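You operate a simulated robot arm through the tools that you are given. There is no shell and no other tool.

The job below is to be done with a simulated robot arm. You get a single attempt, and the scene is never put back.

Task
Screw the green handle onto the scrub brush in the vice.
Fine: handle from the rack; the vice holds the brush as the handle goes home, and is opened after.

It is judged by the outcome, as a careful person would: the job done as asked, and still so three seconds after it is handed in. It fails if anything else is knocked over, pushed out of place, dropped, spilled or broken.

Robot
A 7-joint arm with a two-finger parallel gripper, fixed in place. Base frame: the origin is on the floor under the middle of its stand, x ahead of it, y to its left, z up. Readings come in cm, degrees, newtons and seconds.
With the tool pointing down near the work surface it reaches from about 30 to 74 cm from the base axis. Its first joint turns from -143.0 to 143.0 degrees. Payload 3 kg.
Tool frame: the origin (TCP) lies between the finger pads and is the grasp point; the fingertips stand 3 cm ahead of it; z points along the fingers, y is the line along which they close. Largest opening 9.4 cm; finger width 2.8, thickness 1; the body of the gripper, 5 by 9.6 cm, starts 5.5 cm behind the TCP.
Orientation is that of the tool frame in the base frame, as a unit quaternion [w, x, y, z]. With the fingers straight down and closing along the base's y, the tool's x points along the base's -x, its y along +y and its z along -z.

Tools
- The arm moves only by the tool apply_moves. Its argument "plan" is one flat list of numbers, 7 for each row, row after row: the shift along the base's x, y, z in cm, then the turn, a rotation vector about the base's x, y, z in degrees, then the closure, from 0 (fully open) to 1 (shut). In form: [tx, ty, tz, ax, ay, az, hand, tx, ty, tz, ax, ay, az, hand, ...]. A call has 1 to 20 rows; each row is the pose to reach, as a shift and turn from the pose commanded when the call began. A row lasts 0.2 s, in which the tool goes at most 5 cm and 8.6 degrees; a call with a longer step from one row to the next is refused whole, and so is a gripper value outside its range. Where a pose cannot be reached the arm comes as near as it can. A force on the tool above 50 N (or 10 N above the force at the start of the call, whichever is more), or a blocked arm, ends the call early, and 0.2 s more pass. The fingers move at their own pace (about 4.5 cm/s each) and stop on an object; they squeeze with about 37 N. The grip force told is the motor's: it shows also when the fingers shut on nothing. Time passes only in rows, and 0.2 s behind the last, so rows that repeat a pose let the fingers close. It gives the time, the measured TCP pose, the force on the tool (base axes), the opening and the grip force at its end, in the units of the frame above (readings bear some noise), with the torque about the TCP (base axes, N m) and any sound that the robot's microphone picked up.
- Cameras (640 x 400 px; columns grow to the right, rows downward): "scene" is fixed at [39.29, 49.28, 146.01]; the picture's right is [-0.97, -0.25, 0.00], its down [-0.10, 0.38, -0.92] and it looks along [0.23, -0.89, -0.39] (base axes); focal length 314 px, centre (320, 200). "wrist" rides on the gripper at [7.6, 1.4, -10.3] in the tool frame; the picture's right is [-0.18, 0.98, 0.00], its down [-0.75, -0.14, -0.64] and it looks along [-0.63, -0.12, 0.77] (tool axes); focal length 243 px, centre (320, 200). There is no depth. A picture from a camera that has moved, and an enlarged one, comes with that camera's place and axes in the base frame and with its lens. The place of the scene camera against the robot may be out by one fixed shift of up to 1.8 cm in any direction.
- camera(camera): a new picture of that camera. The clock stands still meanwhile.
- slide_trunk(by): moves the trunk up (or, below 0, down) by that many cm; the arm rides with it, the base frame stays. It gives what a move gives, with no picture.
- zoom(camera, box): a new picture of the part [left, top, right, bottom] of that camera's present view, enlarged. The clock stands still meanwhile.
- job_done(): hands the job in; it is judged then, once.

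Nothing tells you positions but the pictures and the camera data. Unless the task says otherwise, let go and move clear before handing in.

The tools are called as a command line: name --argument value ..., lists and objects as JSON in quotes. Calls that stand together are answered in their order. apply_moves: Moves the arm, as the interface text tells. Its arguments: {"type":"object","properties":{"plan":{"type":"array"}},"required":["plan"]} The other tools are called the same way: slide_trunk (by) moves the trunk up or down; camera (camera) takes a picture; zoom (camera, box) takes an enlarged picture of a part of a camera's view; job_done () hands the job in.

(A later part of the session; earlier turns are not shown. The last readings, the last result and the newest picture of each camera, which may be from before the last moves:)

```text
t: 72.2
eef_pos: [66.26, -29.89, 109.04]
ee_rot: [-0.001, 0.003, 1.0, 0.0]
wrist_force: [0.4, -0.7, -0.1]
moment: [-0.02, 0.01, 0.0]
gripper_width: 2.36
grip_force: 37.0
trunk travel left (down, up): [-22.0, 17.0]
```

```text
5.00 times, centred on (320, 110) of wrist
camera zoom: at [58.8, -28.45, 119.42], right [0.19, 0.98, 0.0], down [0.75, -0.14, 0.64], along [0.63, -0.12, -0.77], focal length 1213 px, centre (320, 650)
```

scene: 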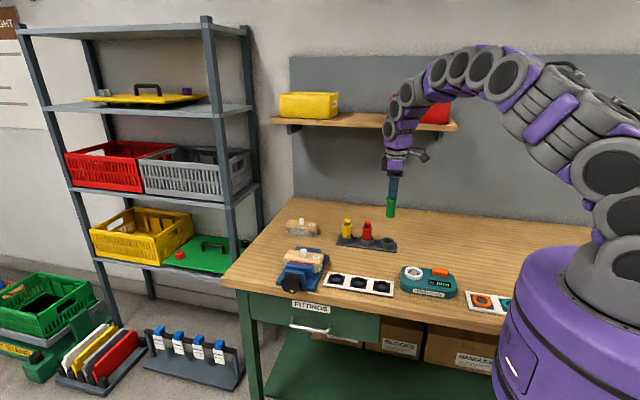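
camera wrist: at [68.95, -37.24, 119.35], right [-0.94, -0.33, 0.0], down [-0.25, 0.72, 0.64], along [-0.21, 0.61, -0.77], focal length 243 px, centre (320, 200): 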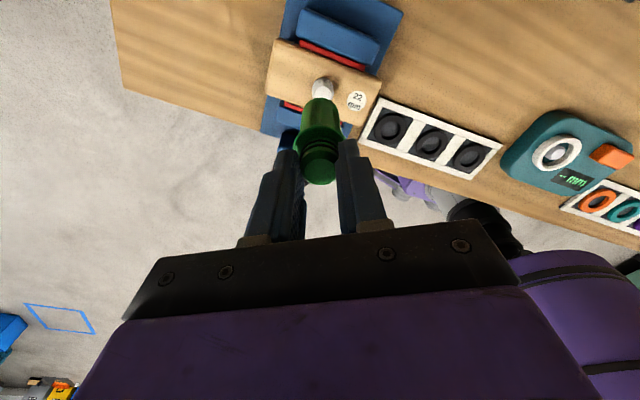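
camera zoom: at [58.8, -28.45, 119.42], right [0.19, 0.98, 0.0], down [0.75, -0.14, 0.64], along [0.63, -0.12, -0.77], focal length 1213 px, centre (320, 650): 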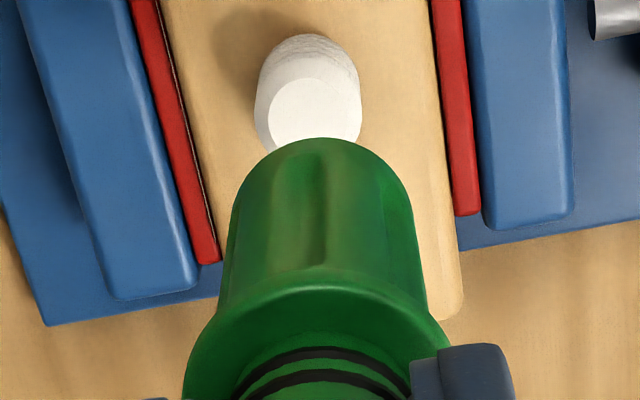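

I worked out that the handle axis is offset 0.2 cm in the hand along -tool-x, and the stud lies at (-0.23, -0.21) from the tool axis, with about a 5 cm vertical gap. I'll wind to +120° with those offsets applied and come down to about 1 cm above the stud.

apply_moves --plan '[0, 0, 0, 0, 0, 8, 1, 0, 0, 0, 0, 0, 16, 1, 0, 0, 0, 0, 0, 24, 1, 0, 0, 0, 0, 0, 32, 1, 0, 0, 0, 0, 0, 40, 1, 0, 0, 0, 0, 0, 48, 1, 0, 0, 0, 0, 0, 56, 1, 0, 0, 0, 0, 0, 64, 1, 0, 0, 0, 0, 0, 72, 1, 0, 0, 0, 0, 0, 80, 1, 0, 0, 0, 0, 0, 88, 1, -0.05, -0.1, 0, 0, 0, 96, 1, -0.1, -0.2, 0, 0, 0, 104, 1, -0.13, -0.38, 0, 0, 0, 112, 1, -0.13, -0.38, -1, 0, 0, 120, 1, -0.13, -0.38, -2.5, 0, 0, 120, 1, -0.13, -0.38, -4, 0, 0, 120, 1, -0.13, -0.38, -4, 0, 0, 120, 1]'

zoom --camera "wrist" --box '[256, 70, 384, 150]'

zoom --camera "scene" --box '[282, 230, 322, 255]'

```text
t: 76.0
eef_pos: [66.19, -30.31, 105.11]
ee_rot: [-0.001, 0.866, -0.501, 0.001]
wrist_force: [0.4, -0.4, -0.9]
moment: [-0.03, 0.02, -0.02]
gripper_width: 2.34
grip_force: 36.7
trunk travel left (down, up): [-22.0, 17.0]
```

```text
5.00 times, centred on (320, 110) of wrist
camera zoom: at [68.84, -37.55, 115.43], right [-0.94, -0.33, 0.0], down [-0.25, 0.72, 0.64], along [-0.21, 0.61, -0.77], focal length 1213 px, centre (320, 650)
```

zoom: 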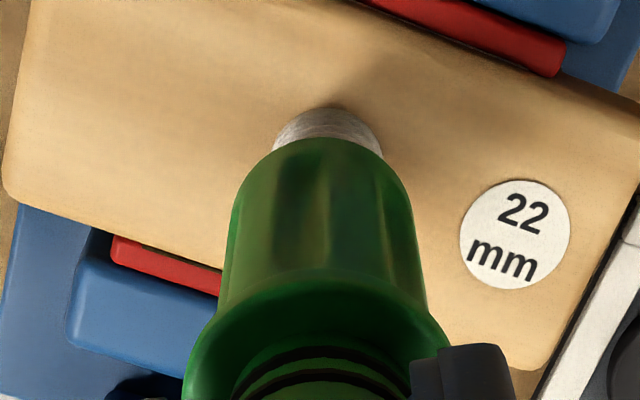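

```text
16.00 times, centred on (302, 242) of scene
camera zoom: at [39.29, 49.28, 146.01], right [-0.97, -0.25, 0.0], down [-0.1, 0.38, -0.92], along [0.23, -0.89, -0.39], focal length 5029 px, centre (608, -480)
```

zoom: 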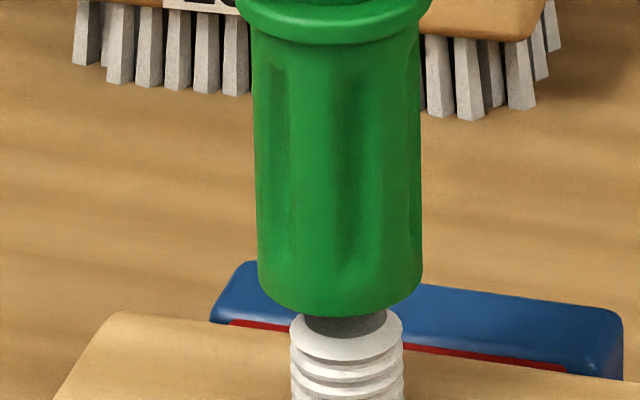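

The stud shows about 0.1 cm toward -x from the handle axis. I'll correct that and spin to an orthogonal azimuth about the handle's own axis to check the other direction before lowering.

apply_moves --plan '[-0.07, -0.03, 0, 0, 0, -8, 1, -0.15, -0.05, 0, 0, 0, -16, 1, -0.18, -0.056, 0, 0, 0, -24, 1, -0.207, -0.057, 0, 0, 0, -32, 1, -0.235, -0.054, 0, 0, 0, -40, 1, -0.262, -0.047, 0, 0, 0, -48, 1, -0.288, -0.037, 0, 0, 0, -56, 1, -0.312, -0.023, 0, 0, 0, -64, 1, -0.334, -0.006, 0, 0, 0, -72, 1, -0.353, 0.014, 0, 0, 0, -80, 1, -0.37, 0.037, 0, 0, 0, -88, 1, -0.373, 0.043, 0, 0, 0, -90, 1, -0.373, 0.043, 0, 0, 0, -90, 1]'

zoom --camera "wrist" --box '[256, 70, 384, 150]'

zoom --camera "scene" --box '[282, 230, 322, 255]'

```text
t: 78.8
eef_pos: [65.76, -30.41, 105.11]
ee_rot: [0.0, -0.258, 0.966, -0.001]
wrist_force: [-0.1, 0.5, -1.5]
moment: [0.02, 0.02, -0.03]
gripper_width: 2.36
grip_force: 36.9
trunk travel left (down, up): [-22.0, 17.0]
```

```text
5.00 times, centred on (320, 110) of wrist
camera zoom: at [58.61, -32.78, 115.4], right [-0.33, 0.94, 0.0], down [0.72, 0.25, 0.64], along [0.61, 0.21, -0.77], focal length 1213 px, centre (320, 650)
```

zoom: 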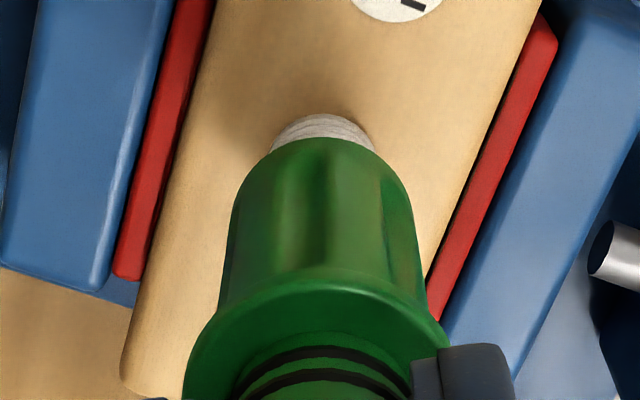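

```text
16.00 times, centred on (302, 242) of scene
camera zoom: at [39.29, 49.28, 146.01], right [-0.97, -0.25, 0.0], down [-0.1, 0.38, -0.92], along [0.23, -0.89, -0.39], focal length 5029 px, centre (608, -480)
```

zoom: 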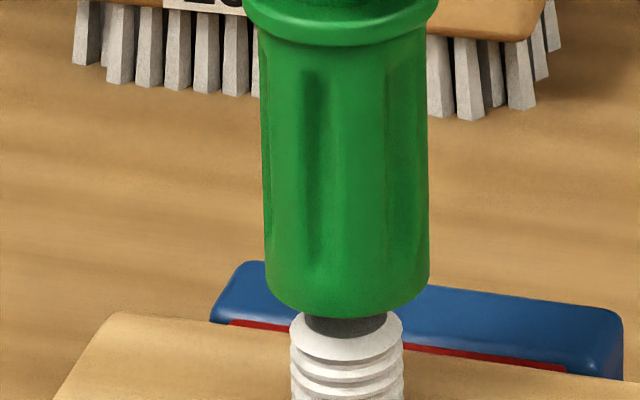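

Both directions now line up to within about 0.05 cm. I'll wind up as far as possible counter-clockwise, toward +180°, about the handle axis to get the longest clockwise stroke.

apply_moves --plan '[0.015, -0.023, 0, 0, 0, 8, 1, 0.034, -0.044, 0, 0, 0, 16, 1, 0.055, -0.062, 0, 0, 0, 24, 1, 0.079, -0.077, 0, 0, 0, 32, 1, 0.105, -0.088, 0, 0, 0, 40, 1, 0.131, -0.096, 0, 0, 0, 48, 1, 0.159, -0.1, 0, 0, 0, 56, 1, 0.187, -0.1, 0, 0, 0, 64, 1, 0.215, -0.096, 0, 0, 0, 72, 1, 0.241, -0.088, 0, 0, 0, 80, 1, 0.267, -0.077, 0, 0, 0, 88, 1, 0.291, -0.062, 0, 0, 0, 96, 1, 0.312, -0.044, 0, 0, 0, 104, 1, 0.341, -0.023, 0, 0, 0, 112, 1, 0.366, 0, 0, 0, 0, 120, 1, 0.388, 0.025, 0, 0, 0, 128, 1, 0.407, 0.052, 0, 0, 0, 136, 1, 0.412, 0.079, 0, 0, 0, 144, 1, 0.413, 0.1, 0, 0, 0, 150, 1, 0.413, 0.1, 0, 0, 0, 150, 1]'

zoom --camera "wrist" --box '[256, 70, 384, 150]'

zoom --camera "scene" --box '[282, 230, 322, 255]'

```text
t: 83.0
eef_pos: [62.78, -29.05, 106.16]
ee_rot: [-0.005, 0.988, -0.155, 0.006]
wrist_force: [-0.4, -1.2, -0.6]
moment: [0.01, -0.04, 0.01]
gripper_width: 2.37
grip_force: 36.7
out of reach, approached as far as the arm can: row 17, 18, 19, 20
trunk travel left (down, up): [-22.0, 17.0]
```

```text
5.00 times, centred on (320, 110) of wrist
camera zoom: at [69.61, -32.66, 116.51], right [-0.48, -0.88, -0.01], down [-0.68, 0.36, 0.64], along [-0.55, 0.31, -0.77], focal length 1213 px, centre (320, 650)
```

zoom: 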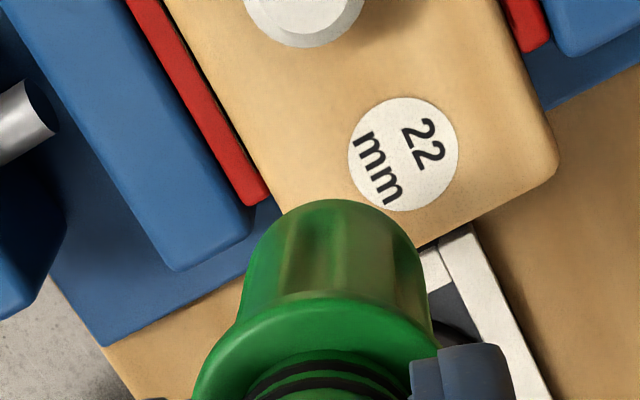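

```text
16.00 times, centred on (302, 242) of scene
camera zoom: at [39.29, 49.28, 146.01], right [-0.97, -0.25, 0.0], down [-0.1, 0.38, -0.92], along [0.23, -0.89, -0.39], focal length 5029 px, centre (608, -480)
```

zoom: 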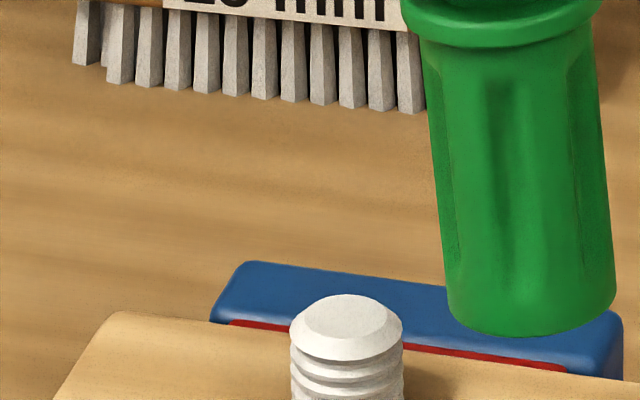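

The wrist limit is near yaw +160°, and the arm drifted off while trying to reach 180°. I'll return to yaw 150° over the stud, taking out the slight tilt.

apply_moves --plan '[0.2, -0.1, 0, -0.2, 0.3, -6, 1, 0.8, -0.3, 0, -0.46, 0.77, -12.2, 1, 1.8, -0.6, 0, -0.46, 0.77, -12.2, 1, 2.8, -1.0, 0, -0.46, 0.77, -12.2, 1, 3.38, -1.19, 0, -0.46, 0.77, -12.2, 1, 3.38, -1.19, 0, -0.46, 0.77, -12.2, 1]'

zoom --camera "wrist" --box '[256, 70, 384, 150]'

zoom --camera "scene" --box '[282, 230, 322, 255]'

```text
t: 84.5
eef_pos: [66.34, -30.07, 105.99]
ee_rot: [0.001, 0.966, -0.26, 0.0]
wrist_force: [-0.6, -0.2, -1.3]
moment: [0.01, -0.01, 0.0]
gripper_width: 2.35
grip_force: 37.3
trunk travel left (down, up): [-22.0, 17.0]
```

```text
5.00 times, centred on (320, 110) of wrist
camera zoom: at [72.32, -35.04, 116.34], right [-0.65, -0.76, 0.0], down [-0.58, 0.5, 0.64], along [-0.49, 0.42, -0.77], focal length 1213 px, centre (320, 650)
```

zoom: 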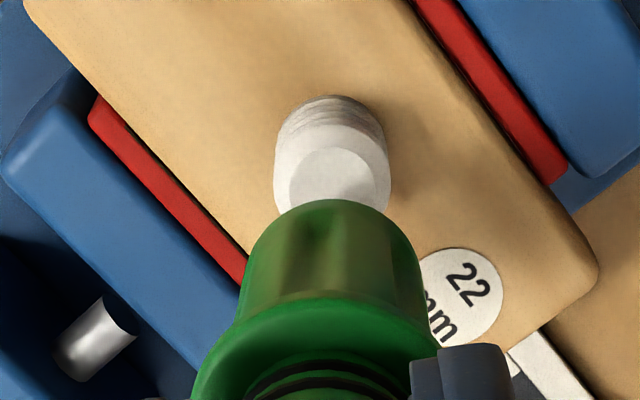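

```text
16.00 times, centred on (302, 242) of scene
camera zoom: at [39.29, 49.28, 146.01], right [-0.97, -0.25, 0.0], down [-0.1, 0.38, -0.92], along [0.23, -0.89, -0.39], focal length 5029 px, centre (608, -480)
```

zoom: 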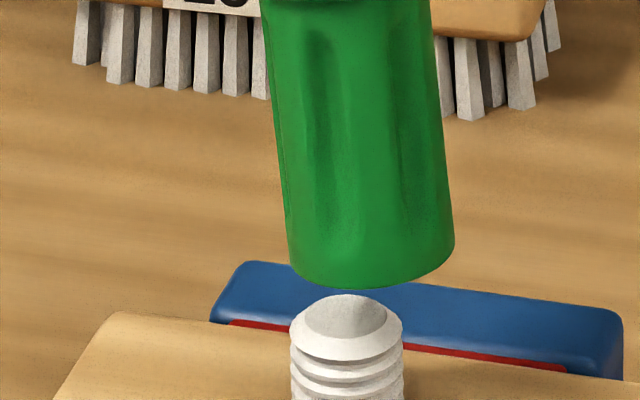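

The handle has tilted in the grip by several degrees, probably from the jerk at the joint limit. It must not be started crooked, so I'll raise it clear and measure the tilt before re-seating it.

apply_moves --plan '[0, 0, 1.5, 0, 0, 0, 1, 0, 0, 3, 0, 0, 0, 1, 0, 0, 3, 0, 0, 0, 1]'

zoom --camera "wrist" --box '[240, 100, 400, 200]'

zoom --camera "scene" --box '[266, 195, 346, 245]'

camera --camera "wrist"

```text
t: 85.2
eef_pos: [66.25, -30.12, 109.06]
ee_rot: [0.001, 0.966, -0.26, 0.0]
wrist_force: [0.1, -0.3, -0.8]
moment: [0.0, 0.02, -0.02]
gripper_width: 2.35
grip_force: 37.2
trunk travel left (down, up): [-22.0, 17.0]
```

```text
4.00 times, centred on (320, 150) of wrist
camera zoom: at [72.34, -35.01, 119.34], right [-0.65, -0.76, 0.0], down [-0.58, 0.5, 0.64], along [-0.49, 0.42, -0.77], focal length 970 px, centre (320, 400)
```

zoom: 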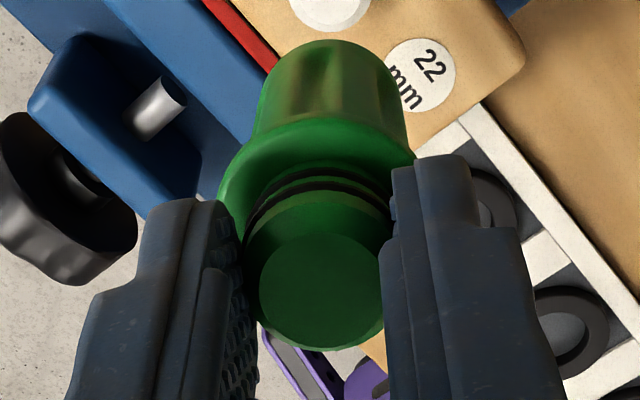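

```text
8.00 times, centred on (306, 220) of scene
camera zoom: at [39.29, 49.28, 146.01], right [-0.97, -0.25, 0.0], down [-0.1, 0.38, -0.92], along [0.23, -0.89, -0.39], focal length 2515 px, centre (432, 40)
```

zoom: 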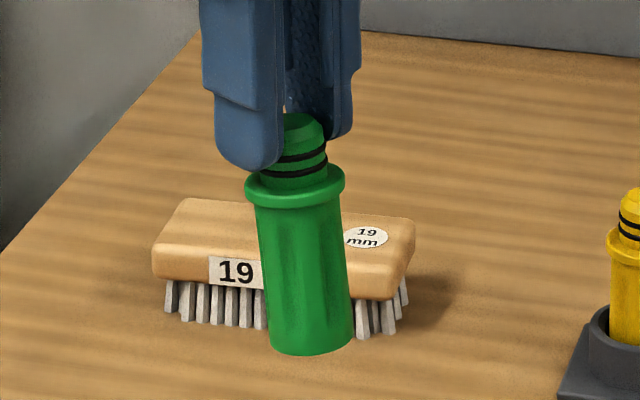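

```text
taken
camera wrist: at [72.34, -35.01, 119.34], right [-0.65, -0.76, 0.0], down [-0.58, 0.5, 0.64], along [-0.49, 0.42, -0.77], focal length 243 px, centre (320, 200)
```

wrist: 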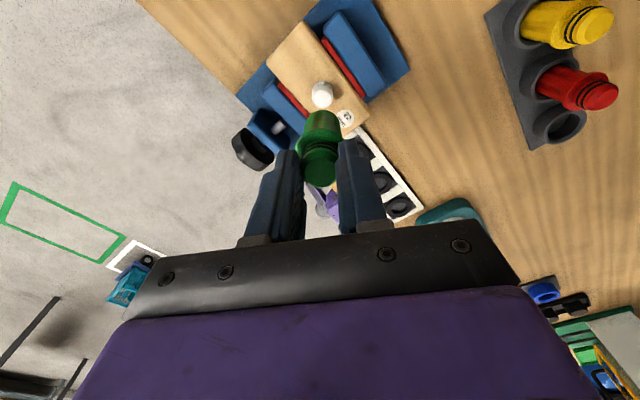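

The handle is tilted about 7.5° in the hand, with its bottom toward -tool-x. The safest fix is to set it upright on the clear bench area near (54, -40) and regrip it properly centred, so I'll go there with the yaw back to 0.

apply_moves --plan '[-0.3, -0.2, 0.5, 0, 0, -7.5, 1, -1, -0.8, 1, 0, 0, -15, 1, -1.8, -1.4, 1, 0, 0, -22.5, 1, -2.5, -2, 1, 0, 0, -30, 1, -3.2, -2.6, 1, 0, 0, -37.5, 1, -4, -3.2, 1, 0, 0, -45, 1, -4.8, -3.9, 1, 0, 0, -52.5, 1, -5.5, -4.5, 1, 0, 0, -60, 1, -6.2, -5, 1, 0, 0, -67.5, 1, -7, -5.7, 1, 0, 0, -75, 1, -7.8, -6.4, 1, 0, 0, -82.5, 1, -8.5, -7, 1, 0, 0, -90, 1, -9.2, -7.6, 1, 0, 0, -97.5, 1, -10, -8.2, 1, 0, 0, -105, 1, -10.8, -8.9, 1, 0, 0, -112.5, 1, -11.5, -9.4, 1, 0, 0, -120, 1, -12, -9.8, 1, 0, 0, -127.5, 1, -12.2, -9.9, 1, 0, 0, -135, 1, -12.2, -9.9, 1, 0, 0, -142.5, 1, -12.2, -9.9, 1, 0, 0, -150, 1]'

apply_moves --plan '[0, 0, 0, 0, 3.75, 0, 1, 0, 0, 0, 0, 7.5, 0, 1, 0, 0, 0, 0, 7.5, 0, 1]'

camera --camera "wrist"

zoom --camera "scene" --box '[296, 190, 396, 252]'

camera --camera "scene"

```text
t: 89.5
eef_pos: [54.02, -39.95, 110.08]
ee_rot: [-0.002, 0.003, 1.0, 0.003]
wrist_force: [1.5, 0.9, 0.0]
moment: [0.0, 0.03, 0.02]
gripper_width: 2.35
grip_force: 37.0
trunk travel left (down, up): [-22.0, 17.0]
```

```text
t: 90.2
eef_pos: [54.13, -39.97, 110.09]
ee_rot: [-0.066, 0.002, 0.998, 0.002]
wrist_force: [0.7, 0.7, -0.9]
moment: [-0.03, 0.02, 0.0]
gripper_width: 2.36
grip_force: 36.7
trunk travel left (down, up): [-22.0, 17.0]
```

```text
taken
camera wrist: at [48.03, -38.5, 121.28], right [0.19, 0.98, -0.02], down [0.83, -0.15, 0.53], along [0.52, -0.12, -0.84], focal length 243 px, centre (320, 200)
```

wrist: 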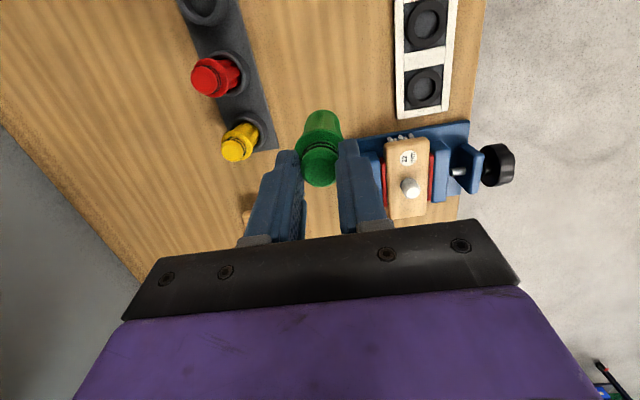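

```text
6.40 times, centred on (346, 221) of scene
camera zoom: at [39.29, 49.28, 146.01], right [-0.97, -0.25, 0.0], down [-0.1, 0.38, -0.92], along [0.23, -0.89, -0.39], focal length 2012 px, centre (154, 66)
```

zoom: 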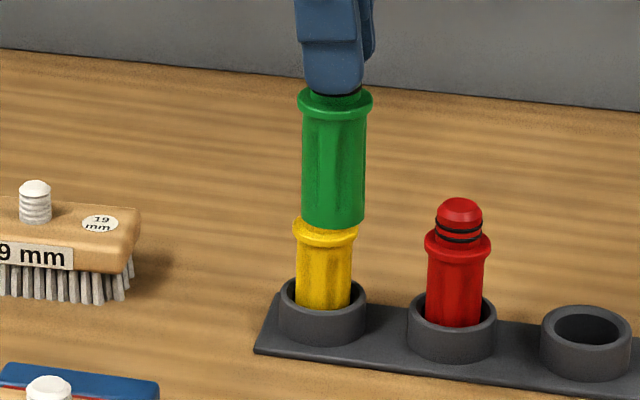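

```text
taken
```

scene: 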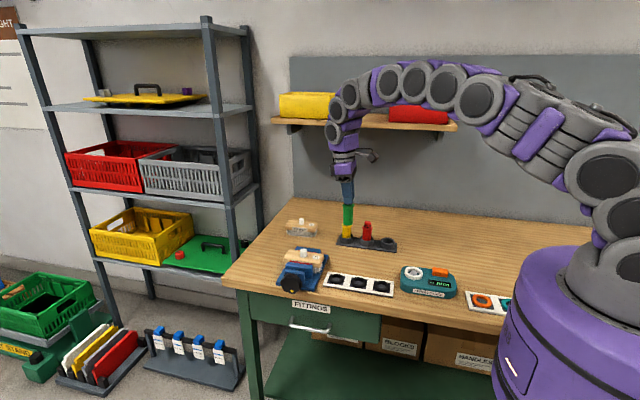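

The handle now hangs upright over a clear bit of bench. I'll lower it most of the way.

apply_moves --plan '[0, 0, -2, 0, 0, 0, 1, 0, 0, -4.5, 0, 0, 0, 1, 0, 0, -7, 0, 0, 0, 1, 0, 0, -9.5, 0, 0, 0, 1, 0, 0, -11, 0, 0, 0, 1, 0, 0, -11.7, 0, 0, 0, 1, 0, 0, -11.7, 0, 0, 0, 1]'

zoom --camera "scene" --box '[296, 215, 396, 277]'

camera --camera "wrist"

```text
t: 91.8
eef_pos: [54.05, -39.83, 98.35]
ee_rot: [-0.067, 0.001, 0.998, 0.002]
wrist_force: [0.3, -0.1, -0.3]
moment: [0.06, 0.0, 0.0]
gripper_width: 2.35
grip_force: 36.7
trunk travel left (down, up): [-22.0, 17.0]
```

```text
6.40 times, centred on (346, 246) of scene
camera zoom: at [39.29, 49.28, 146.01], right [-0.97, -0.25, 0.0], down [-0.1, 0.38, -0.92], along [0.23, -0.89, -0.39], focal length 2012 px, centre (154, -94)
```

zoom: 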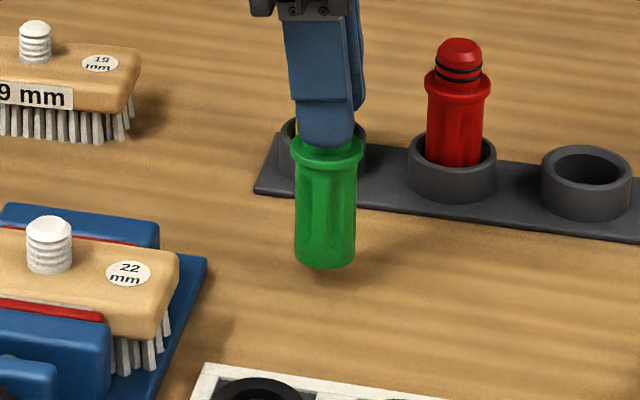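

```text
taken
camera wrist: at [48.02, -38.45, 109.58], right [0.19, 0.98, -0.02], down [0.83, -0.15, 0.53], along [0.52, -0.12, -0.84], focal length 243 px, centre (320, 200)
```

wrist: 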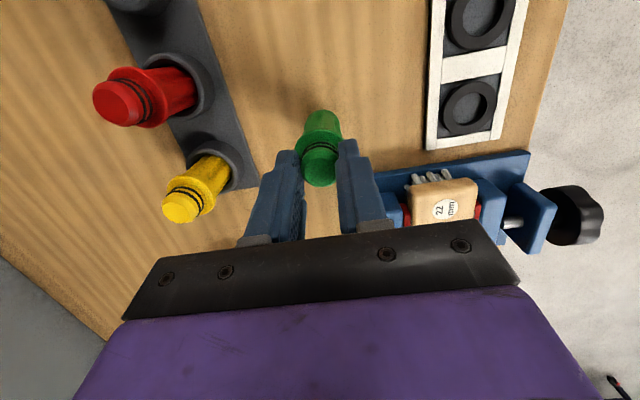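

There's about a 1 cm gap left to the bench. I'll lower in small steps and watch the vertical force.

apply_moves --plan '[0, 0, -0.3, 0, 0, 0, 1, 0, 0, -0.6, 0, 0, 0, 1]'

apply_moves --plan '[0, 0, -0.15, 0, 0, 0, 1, 0, 0, -0.3, 0, 0, 0, 1]'

zoom --camera "scene" --box '[326, 235, 366, 260]'

```text
t: 92.5
eef_pos: [54.17, -39.88, 97.83]
ee_rot: [-0.067, 0.001, 0.998, 0.001]
wrist_force: [-0.4, 0.4, -0.8]
moment: [-0.01, 0.02, -0.01]
gripper_width: 2.34
grip_force: 36.7
trunk travel left (down, up): [-22.0, 17.0]
```

```text
t: 93.0
eef_pos: [54.11, -39.96, 97.4]
ee_rot: [-0.067, 0.001, 0.998, 0.002]
wrist_force: [-0.2, -0.2, 0.3]
moment: [0.03, -0.03, 0.03]
gripper_width: 2.36
grip_force: 36.9
trunk travel left (down, up): [-22.0, 17.0]
```

```text
16.00 times, centred on (346, 248) of scene
camera zoom: at [39.29, 49.28, 146.01], right [-0.97, -0.25, 0.0], down [-0.1, 0.38, -0.92], along [0.23, -0.89, -0.39], focal length 5029 px, centre (-96, -560)
```

zoom: 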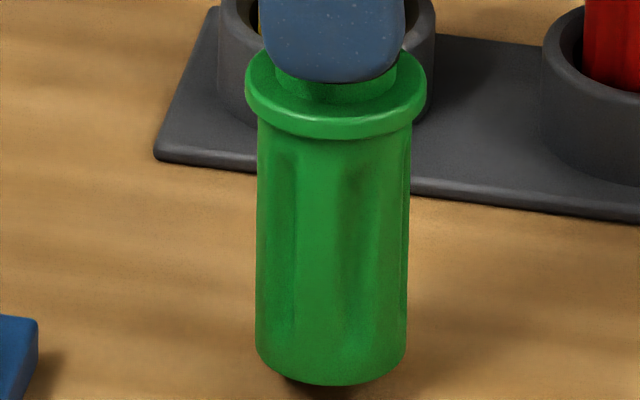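

It's nearly there. I'll continue in finer steps.

apply_moves --plan '[0, 0, -0.15, 0, 0, 0, 1, 0, 0, -0.3, 0, 0, 0, 1]'

apply_moves --plan '[0, 0, -0.1, 0, 0, 0, 1, 0, 0, -0.2, 0, 0, 0, 1]'

zoom --camera "scene" --box '[326, 235, 366, 260]'

```text
t: 93.7
eef_pos: [54.15, -39.9, 97.19]
ee_rot: [-0.068, 0.001, 0.998, 0.001]
wrist_force: [-0.3, -0.5, -0.7]
moment: [0.0, 0.02, -0.02]
gripper_width: 2.34
grip_force: 36.6
trunk travel left (down, up): [-22.0, 17.0]
```

```text
t: 94.2
eef_pos: [54.07, -39.91, 96.94]
ee_rot: [-0.066, 0.002, 0.998, 0.002]
wrist_force: [-0.1, -0.2, -0.9]
moment: [0.03, 0.0, 0.01]
gripper_width: 2.33
grip_force: 36.5
trunk travel left (down, up): [-22.0, 17.0]
```

```text
16.00 times, centred on (346, 248) of scene
camera zoom: at [39.29, 49.28, 146.01], right [-0.97, -0.25, 0.0], down [-0.1, 0.38, -0.92], along [0.23, -0.89, -0.39], focal length 5029 px, centre (-96, -560)
```

zoom: 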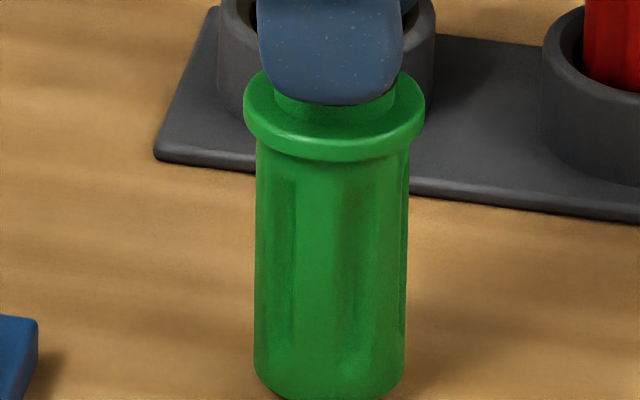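

apply_moves --plan '[0, 0, -0.1, 0, 0, 0, 1, 0, 0, -0.2, 0, 0, 0, 1]'

apply_moves --plan '[0, 0, -0.1, 0, 0, 0, 1, 0, 0, -0.2, 0, 0, 0, 1]'

zoom --camera "scene" --box '[326, 240, 366, 265]'

```text
t: 94.8
eef_pos: [54.14, -40.02, 96.66]
ee_rot: [-0.067, 0.001, 0.998, 0.001]
wrist_force: [0.0, -0.9, -0.7]
moment: [0.01, 0.0, 0.0]
gripper_width: 2.36
grip_force: 37.0
trunk travel left (down, up): [-22.0, 17.0]
```

```text
t: 95.5
eef_pos: [54.09, -39.92, 96.58]
ee_rot: [-0.066, 0.001, 0.998, 0.002]
wrist_force: [0.2, -0.8, 4.0]
moment: [-0.09, -0.08, -0.02]
gripper_width: 2.36
grip_force: 37.0
trunk travel left (down, up): [-22.0, 17.0]
```

```text
16.00 times, centred on (346, 252) of scene
camera zoom: at [39.29, 49.28, 146.01], right [-0.97, -0.25, 0.0], down [-0.1, 0.38, -0.92], along [0.23, -0.89, -0.39], focal length 5029 px, centre (-96, -640)
```

zoom: 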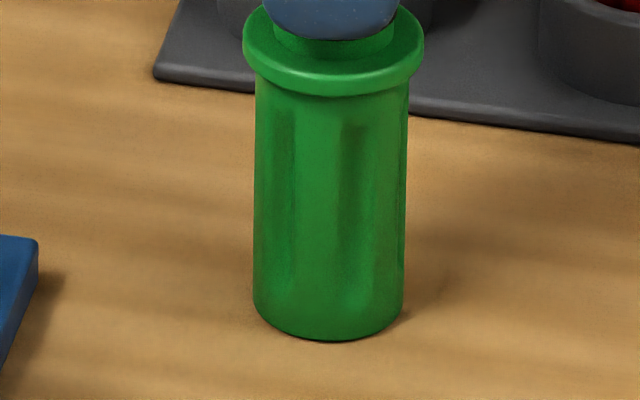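

Contact is made with 4 N upward. I'll press a touch more so the base sits flat, then open the hand to let it stand.

apply_moves --plan '[0, 0, -0.07, 0, 0, 0, 1, 0, 0, -0.07, 0, 0, 0, 1]'

apply_moves --plan '[0, 0, 0, 0, 0, 0, 0.5, 0, 0, 0, 0, 0, 0, 0.3, 0, 0, 0, 0, 0, 0, 0.1, 0, 0, 0, 0, 0, 0, 0]'

zoom --camera "scene" --box '[326, 230, 366, 255]'

zoom --camera "wrist" --box '[240, 100, 400, 200]'

```text
t: 96.0
eef_pos: [54.07, -39.89, 96.57]
ee_rot: [-0.067, 0.002, 0.998, 0.002]
wrist_force: [1.5, 0.2, 15.1]
moment: [-0.03, -0.38, 0.03]
gripper_width: 2.33
grip_force: 36.7
trunk travel left (down, up): [-22.0, 17.0]
```

```text
t: 97.0
eef_pos: [54.05, -39.82, 96.49]
ee_rot: [-0.067, 0.001, 0.998, 0.002]
wrist_force: [0.1, 0.4, -0.5]
moment: [0.01, 0.0, 0.0]
gripper_width: 9.4
grip_force: 0.0
trunk travel left (down, up): [-22.0, 17.0]
```

```text
16.00 times, centred on (346, 242) of scene
camera zoom: at [39.29, 49.28, 146.01], right [-0.97, -0.25, 0.0], down [-0.1, 0.38, -0.92], along [0.23, -0.89, -0.39], focal length 5029 px, centre (-96, -480)
```

zoom: 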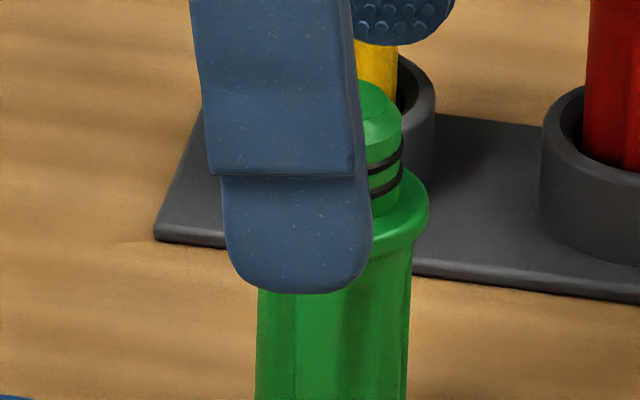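

```text
4.00 times, centred on (320, 150) of wrist
camera zoom: at [48.04, -38.47, 107.7], right [0.19, 0.98, -0.02], down [0.83, -0.15, 0.53], along [0.52, -0.12, -0.84], focal length 970 px, centre (320, 400)
```

zoom: 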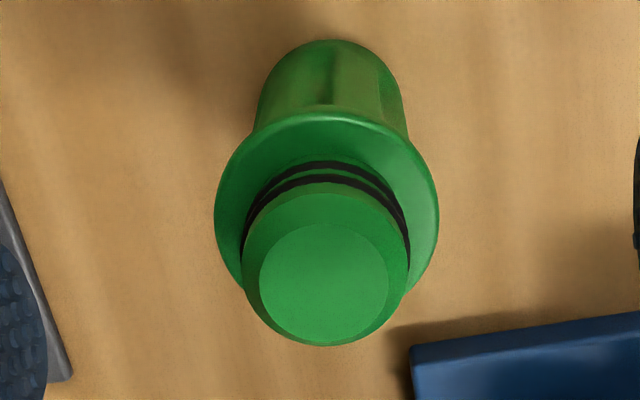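

The handle stands upright on the bench. I'll rise clear and square up the tool. With the empty hand I'll also probe the wrist's clockwise limit over the stud, so there are no more surprises with the handle held.

apply_moves --plan '[0, 0, 3, 0, 0, 0, 0, 0, 0, 6, 0, 0, 0, 0, 0, 0, 9, 0, -3.75, 0, 0, 0, 0, 11, 0, -7.5, 0, 0, 3, 2.5, 11, 0, -7.5, 0, 0, 6, 5, 11, 0, -7.5, 0, 0, 9, 7.5, 11, 0, -7.5, 0, 0, 12, 9.8, 11, 0, -7.5, 0, 0, 12, 9.8, 9, 0, -7.5, 0, 0, 12, 9.8, 9, 0, -7.5, 0, 0]'

apply_moves --plan '[0, 0, 0, 0, 0, -8, 0, 0, 0, 0, 0, 0, -16, 0, 0, 0, 0, 0, 0, -24, 0, 0, 0, 0, 0, 0, -32, 0, 0, 0, 0, 0, 0, -40, 0, 0, 0, 0, 0, 0, -48, 0, 0, 0, 0, 0, 0, -56, 0, 0, 0, 0, 0, 0, -64, 0, 0, 0, 0, 0, 0, -72, 0, 0, 0, 0, 0, 0, -80, 0, 0, 0, 0, 0, 0, -88, 0, 0, 0, 0, 0, 0, -96, 0, 0, 0, 0, 0, 0, -104, 0, 0, 0, 0, 0, 0, -112, 0, 0, 0, 0, 0, 0, -120, 0, 0, 0, 0, 0, 0, -128, 0, 0, 0, 0, 0, 0, -136, 0, 0, 0, 0, 0, 0, -144, 0, 0, 0, 0, 0, 0, -152, 0, 0, 0, 0, 0, 0, -160, 0]'

camera --camera "scene"

```text
t: 99.2
eef_pos: [66.19, -30.24, 105.45]
ee_rot: [-0.002, 0.001, 1.0, 0.003]
wrist_force: [-0.8, 0.3, -0.8]
moment: [-0.01, 0.02, 0.0]
gripper_width: 9.41
grip_force: 0.1
trunk travel left (down, up): [-22.0, 17.0]
```

```text
t: 103.5
eef_pos: [66.13, -30.14, 105.5]
ee_rot: [0.001, 0.985, 0.171, 0.001]
wrist_force: [0.5, 0.4, 0.2]
moment: [-0.01, 0.0, 0.02]
gripper_width: 9.4
grip_force: 0.0
trunk travel left (down, up): [-22.0, 17.0]
```

```text
taken
```

scene: 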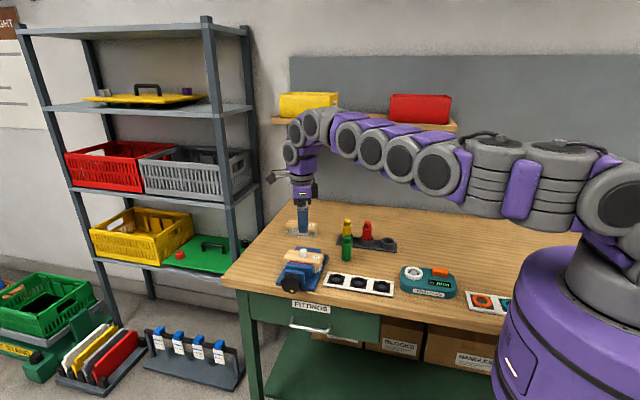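

The wrist goes clockwise to at least -160° here, so I have a stroke from +150° to -160°. I'll return to the standing handle at yaw 0 and measure it.

apply_moves --plan '[0, 0, 1, 0, 0, 8, 0, 0, 0, 2, 0, 0, 16, 0, -0.5, -0.4, 2, 0, 0, 24, 0, -1.2, -1, 2, 0, 0, 32, 0, -2, -1.6, 2, 0, 0, 40, 0, -2.7, -2.2, 2, 0, 0, 48, 0, -3.5, -2.8, 2, 0, 0, 56, 0, -4.2, -3.4, 2, 0, 0, 64, 0, -5, -4, 2, 0, 0, 72, 0, -5.8, -4.6, 2, 0, 0, 80, 0, -6.5, -5.2, 2, 0, 0, 88, 0, -7.2, -5.8, 2, 0, 0, 96, 0, -8, -6.4, 2, 0, 0, 104, 0, -8.8, -7, 2, 0, 0, 112, 0, -9.5, -7.6, 2, 0, 0, 120, 0, -10.2, -8.2, 2, 0, 0, 128, 0, -11, -8.8, 2, 0, 0, 136, 0, -11.7, -9.4, 1, 0, 0, 144, 0, -12.1, -9.7, 0, 0, 0, 152, 0, -12.1, -9.7, -1, 0, 0, 160, 0]'

zoom --camera "wrist" --box '[256, 80, 384, 160]'

camera --camera "wrist"

```text
t: 107.7
eef_pos: [53.99, -39.78, 104.5]
ee_rot: [-0.002, 0.0, 1.0, 0.002]
wrist_force: [0.6, -0.7, 0.3]
moment: [-0.04, 0.0, 0.01]
gripper_width: 9.41
grip_force: 0.2
trunk travel left (down, up): [-22.0, 17.0]
```

```text
5.00 times, centred on (320, 120) of wrist
camera zoom: at [46.5, -38.38, 114.75], right [0.18, 0.98, 0.0], down [0.76, -0.14, 0.64], along [0.63, -0.11, -0.77], focal length 1213 px, centre (320, 600)
```

zoom: 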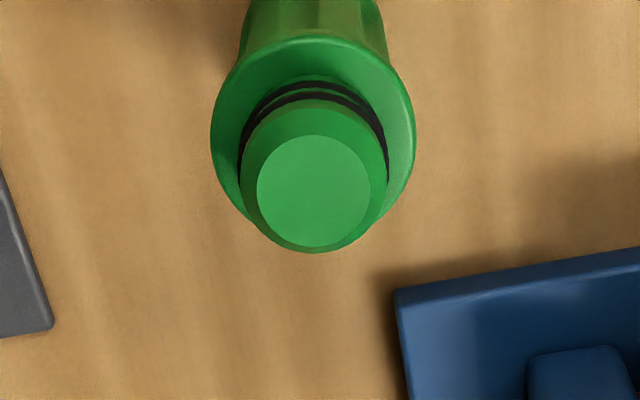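

```text
taken
camera wrist: at [46.5, -38.38, 114.75], right [0.18, 0.98, 0.0], down [0.76, -0.14, 0.64], along [0.63, -0.11, -0.77], focal length 243 px, centre (320, 200)
```

wrist: 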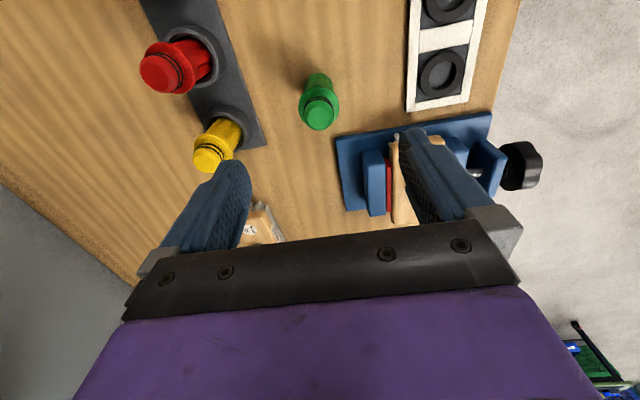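

By consistent measurement the handle top is near z 94.7, and my earlier grip only covered the top 1.2 cm of the neck, which is why it could pivot. I'll centre (y -0.13) and come down lower this time.

apply_moves --plan '[0.03, -0.13, -2, 0, 0, 0, 0, 0.03, -0.13, -4.5, 0, 0, 0, 0, 0.03, -0.13, -6.5, 0, 0, 0, 0, 0.03, -0.13, -8, 0, 0, 0, 0, 0.03, -0.13, -8, 0, 0, 0, 0]'

zoom --camera "wrist" --box '[240, 100, 400, 200]'

zoom --camera "scene" --box '[326, 225, 366, 250]'

```text
t: 108.8
eef_pos: [53.95, -40.02, 96.47]
ee_rot: [-0.001, 0.0, 1.0, 0.002]
wrist_force: [-0.7, 0.1, 0.6]
moment: [0.03, -0.01, -0.01]
gripper_width: 9.4
grip_force: 0.1
trunk travel left (down, up): [-22.0, 17.0]
```

```text
4.00 times, centred on (320, 150) of wrist
camera zoom: at [46.49, -38.54, 106.82], right [0.19, 0.98, 0.0], down [0.75, -0.15, 0.64], along [0.63, -0.12, -0.77], focal length 970 px, centre (320, 400)
```

zoom: 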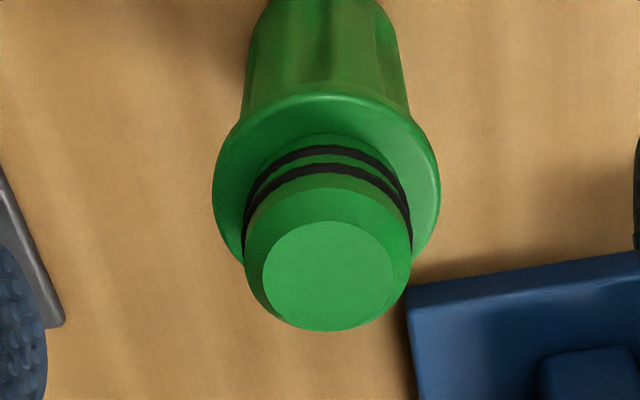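

```text
16.00 times, centred on (346, 238) of scene
camera zoom: at [39.29, 49.28, 146.01], right [-0.97, -0.25, 0.0], down [-0.1, 0.38, -0.92], along [0.23, -0.89, -0.39], focal length 5029 px, centre (-96, -400)
```

zoom: 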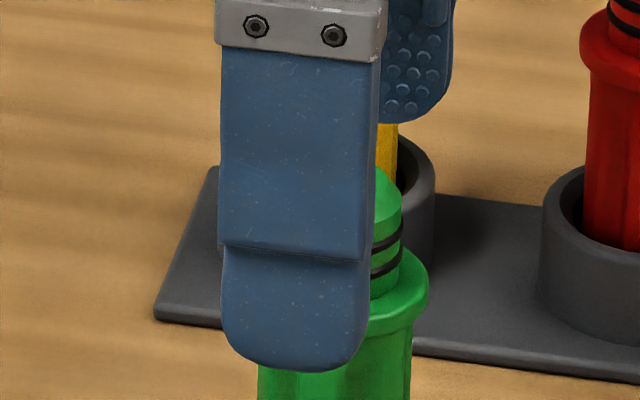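

It's nearly centred, needing +0.08 in y, and there's a residual tool tilt of about 0.3° that I'll remove. Then I'll go 0.7 lower and close.

apply_moves --plan '[0, 0.08, -0.35, -0.25, -0.2, 0, 0, 0, 0.08, -0.7, -0.25, -0.2, 0, 0, 0, 0.08, -0.7, -0.25, -0.2, 0, 0]'

zoom --camera "wrist" --box '[240, 100, 400, 200]'

```text
t: 109.7
eef_pos: [53.88, -40.05, 95.83]
ee_rot: [0.0, 0.001, 1.0, 0.0]
wrist_force: [-1.2, -0.3, 0.2]
moment: [0.02, 0.01, -0.01]
gripper_width: 9.39
grip_force: 0.0
trunk travel left (down, up): [-22.0, 17.0]
```

```text
4.00 times, centred on (320, 150) of wrist
camera zoom: at [46.47, -38.42, 106.06], right [0.19, 0.98, 0.0], down [0.75, -0.14, 0.64], along [0.63, -0.12, -0.77], focal length 970 px, centre (320, 400)
```

zoom: 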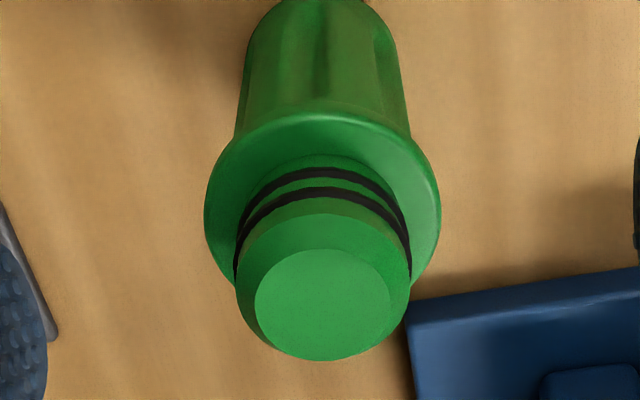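

The handle is centred, with its top 1.1 cm ahead of the TCP as planned. Closing now.

apply_moves --plan '[0, 0, 0, 0, 0, 0, 0.5, 0, 0, 0, 0, 0, 0, 1, 0, 0, 0, 0, 0, 0, 1, 0, 0, 0, 0, 0, 0, 1, 0, 0, 0, 0, 0, 0, 1, 0, 0, 0, 0, 0, 0, 1]'

zoom --camera "wrist" --box '[240, 100, 400, 200]'

zoom --camera "scene" --box '[326, 230, 366, 255]'

```text
t: 111.0
eef_pos: [53.92, -39.98, 95.82]
ee_rot: [0.001, 0.001, 1.0, -0.001]
wrist_force: [0.2, 0.1, 0.7]
moment: [-0.06, -0.01, -0.01]
gripper_width: 2.35
grip_force: 37.0
trunk travel left (down, up): [-22.0, 17.0]
```

```text
4.00 times, centred on (320, 150) of wrist
camera zoom: at [46.48, -38.42, 106.06], right [0.19, 0.98, 0.0], down [0.75, -0.14, 0.64], along [0.63, -0.12, -0.77], focal length 970 px, centre (320, 400)
```

zoom: 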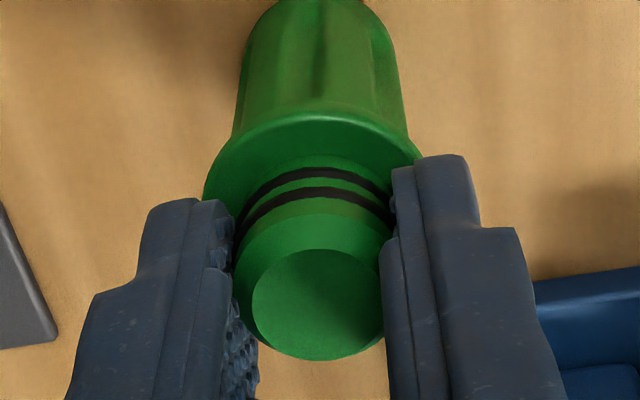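

```text
16.00 times, centred on (346, 242) of scene
camera zoom: at [39.29, 49.28, 146.01], right [-0.97, -0.25, 0.0], down [-0.1, 0.38, -0.92], along [0.23, -0.89, -0.39], focal length 5029 px, centre (-96, -480)
```

zoom: 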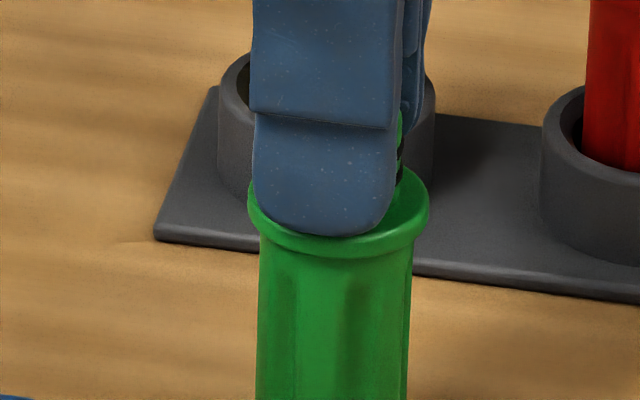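

The grip is lower and well centred (2.35 cm wide, fingertips right above the flange). I'll lift and check that it hangs straight.

apply_moves --plan '[0, 0, 1, 0, 0, 0, 1, 0, 0, 3, 0, 0, 0, 1, 0, 0, 5.5, 0, 0, 0, 1, 0, 0, 8, 0, 0, 0, 1, 0, 0, 10.5, 0, 0, 0, 1, 0, 0, 12.5, 0, 0, 0, 1, 0, 0, 12.5, 0, 0, 0, 1]'

zoom --camera "wrist" --box '[240, 90, 400, 190]'

zoom --camera "scene" --box '[316, 185, 376, 223]'

```text
t: 112.7
eef_pos: [54.08, -40.06, 108.34]
ee_rot: [0.0, 0.001, 1.0, 0.0]
wrist_force: [-0.7, -0.2, -0.5]
moment: [-0.01, 0.03, 0.01]
gripper_width: 2.34
grip_force: 37.1
trunk travel left (down, up): [-22.0, 17.0]
```

```text
4.00 times, centred on (320, 140) of wrist
camera zoom: at [46.54, -38.44, 118.57], right [0.19, 0.98, 0.0], down [0.75, -0.14, 0.64], along [0.63, -0.12, -0.77], focal length 970 px, centre (320, 440)
```

zoom: 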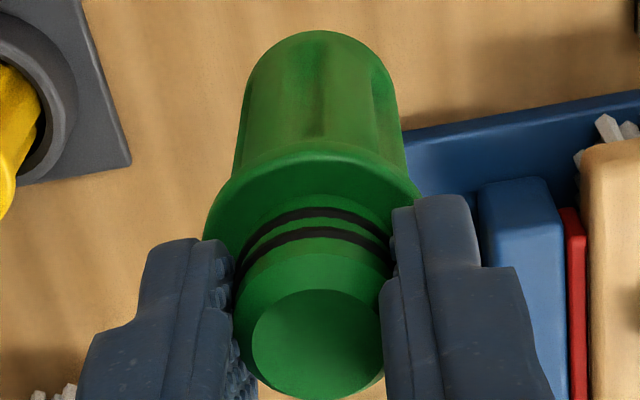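

```text
10.53 times, centred on (346, 204) of scene
camera zoom: at [39.29, 49.28, 146.01], right [-0.97, -0.25, 0.0], down [-0.1, 0.38, -0.92], along [0.23, -0.89, -0.39], focal length 3309 px, centre (46, 158)
```

zoom: 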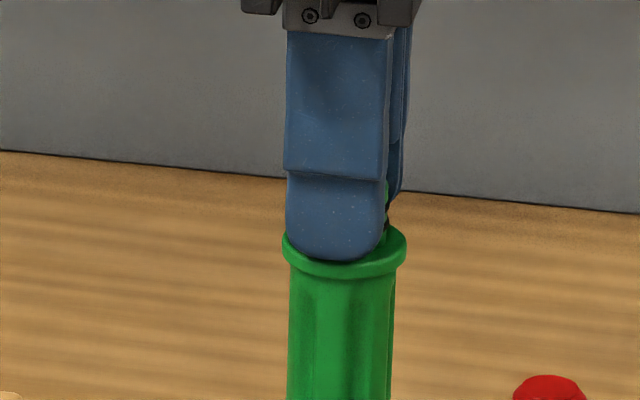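

The handle hangs straight: L ≈ 8.95 cm, bottom 10.07 cm below the TCP. I'll carry it to the stud at (66.0, -30.14) while winding up to yaw +146°, staying inside the proven range.

apply_moves --plan '[0.4, 0.3, 0.3, 0, 0, 7.7, 1, 1, 0.8, 0.3, 0, 0, 15.4, 1, 1.7, 1.4, 0.3, 0, 0, 23.1, 1, 2.4, 2, 0.3, 0, 0, 30.8, 1, 3.1, 2.6, 0.3, 0, 0, 38.5, 1, 3.9, 3.2, 0.3, 0, 0, 46.2, 1, 4.6, 3.8, 0.3, 0, 0, 53.9, 1, 5.3, 4.4, 0.3, 0, 0, 61.6, 1, 6.1, 5, 0.3, 0, 0, 69.3, 1, 6.8, 5.6, 0.3, 0, 0, 77, 1, 7.6, 6.2, 0.3, 0, 0, 84.7, 1, 8.3, 6.8, 0.3, 0, 0, 92.4, 1, 9, 7.4, 0.3, 0, 0, 100.1, 1, 9.8, 8, 0.3, 0, 0, 107.8, 1, 10.5, 8.6, 0.3, 0, 0, 115.5, 1, 11.2, 9.2, 0.3, 0, 0, 123.2, 1, 11.7, 9.6, 0.3, 0, 0, 130.9, 1, 12, 9.87, 0.3, 0, 0, 138.6, 1, 12, 9.87, 0.3, 0, 0, 146, 1, 12, 9.87, 0.3, 0, 0, 146, 1]'

zoom --camera "wrist" --box '[256, 70, 384, 150]'

zoom --camera "scene" --box '[272, 215, 332, 253]'

```text
t: 116.8
eef_pos: [66.08, -30.04, 108.51]
ee_rot: [-0.001, 0.956, -0.294, 0.0]
wrist_force: [0.4, -0.8, 0.0]
moment: [0.03, -0.02, 0.01]
gripper_width: 2.35
grip_force: 36.9
trunk travel left (down, up): [-22.0, 17.0]
```

```text
5.00 times, centred on (320, 110) of wrist
camera zoom: at [71.68, -35.48, 118.87], right [-0.7, -0.71, 0.0], down [-0.54, 0.54, 0.64], along [-0.46, 0.45, -0.77], focal length 1213 px, centre (320, 650)
```

zoom: 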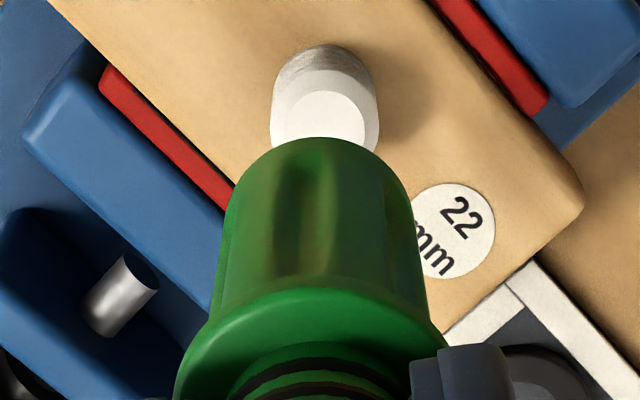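

```text
10.53 times, centred on (302, 234) of scene
camera zoom: at [39.29, 49.28, 146.01], right [-0.97, -0.25, 0.0], down [-0.1, 0.38, -0.92], along [0.23, -0.89, -0.39], focal length 3309 px, centre (510, -158)
```

zoom: 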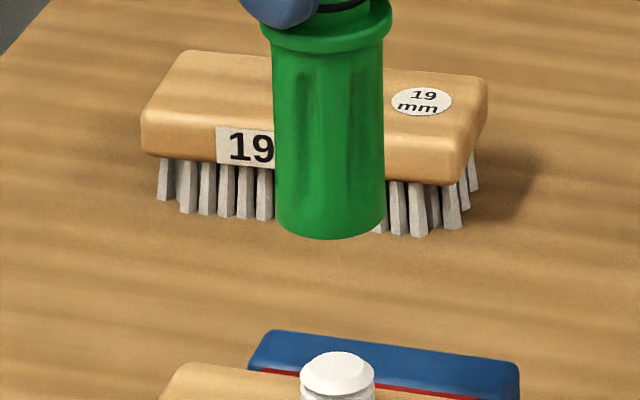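

Lateral alignment is within 0.1 cm here. I'll apply (-0.08, -0.02), descend to about 1 cm above the stud and check the perpendicular direction from yaw 56°.

apply_moves --plan '[-0.08, -0.02, 0, 0, 0, -8, 1, -0.08, -0.02, -0.5, 0, 0, -16, 1, -0.08, -0.02, -1, 0, 0, -24, 1, -0.08, -0.02, -1.5, 0, 0, -32, 1, -0.08, -0.02, -2, 0, 0, -40, 1, -0.08, -0.02, -2.5, 0, 0, -48, 1, -0.08, -0.02, -3, 0, 0, -56, 1, -0.08, -0.02, -3.5, 0, 0, -64, 1, -0.08, -0.02, -4, 0, 0, -72, 1, -0.08, -0.02, -4, 0, 0, -80, 1, -0.08, -0.02, -4, 0, 0, -88, 1, -0.08, -0.02, -4, 0, 0, -90, 1, -0.08, -0.02, -4, 0, 0, -90, 1]'

zoom --camera "wrist" --box '[256, 70, 384, 150]'

zoom --camera "scene" --box '[282, 230, 322, 255]'

```text
t: 119.7
eef_pos: [65.96, -30.06, 104.58]
ee_rot: [0.001, -0.468, 0.884, 0.001]
wrist_force: [0.0, -0.2, -0.8]
moment: [-0.01, 0.04, 0.02]
gripper_width: 2.34
grip_force: 37.4
trunk travel left (down, up): [-22.0, 17.0]
```

```text
5.00 times, centred on (320, 110) of wrist
camera zoom: at [60.59, -35.49, 114.83], right [-0.71, 0.7, 0.0], down [0.54, 0.54, 0.64], along [0.45, 0.46, -0.77], focal length 1213 px, centre (320, 650)
```

zoom: 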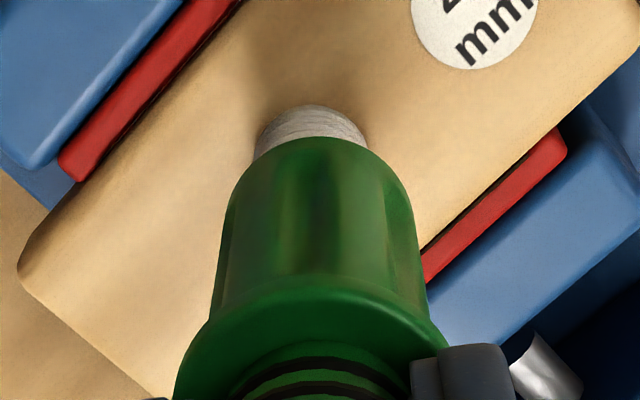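

```text
16.00 times, centred on (302, 242) of scene
camera zoom: at [39.29, 49.28, 146.01], right [-0.97, -0.25, 0.0], down [-0.1, 0.38, -0.92], along [0.23, -0.89, -0.39], focal length 5029 px, centre (608, -480)
```

zoom: 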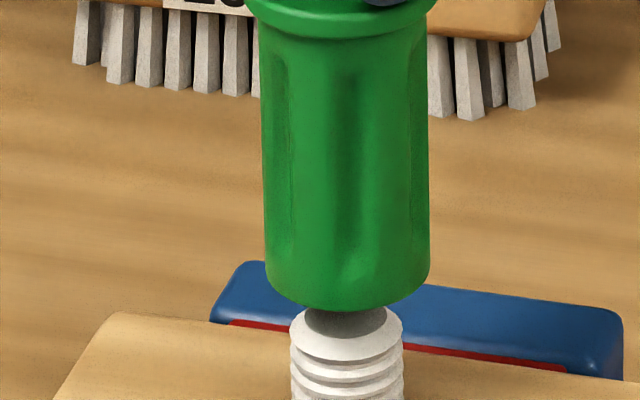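

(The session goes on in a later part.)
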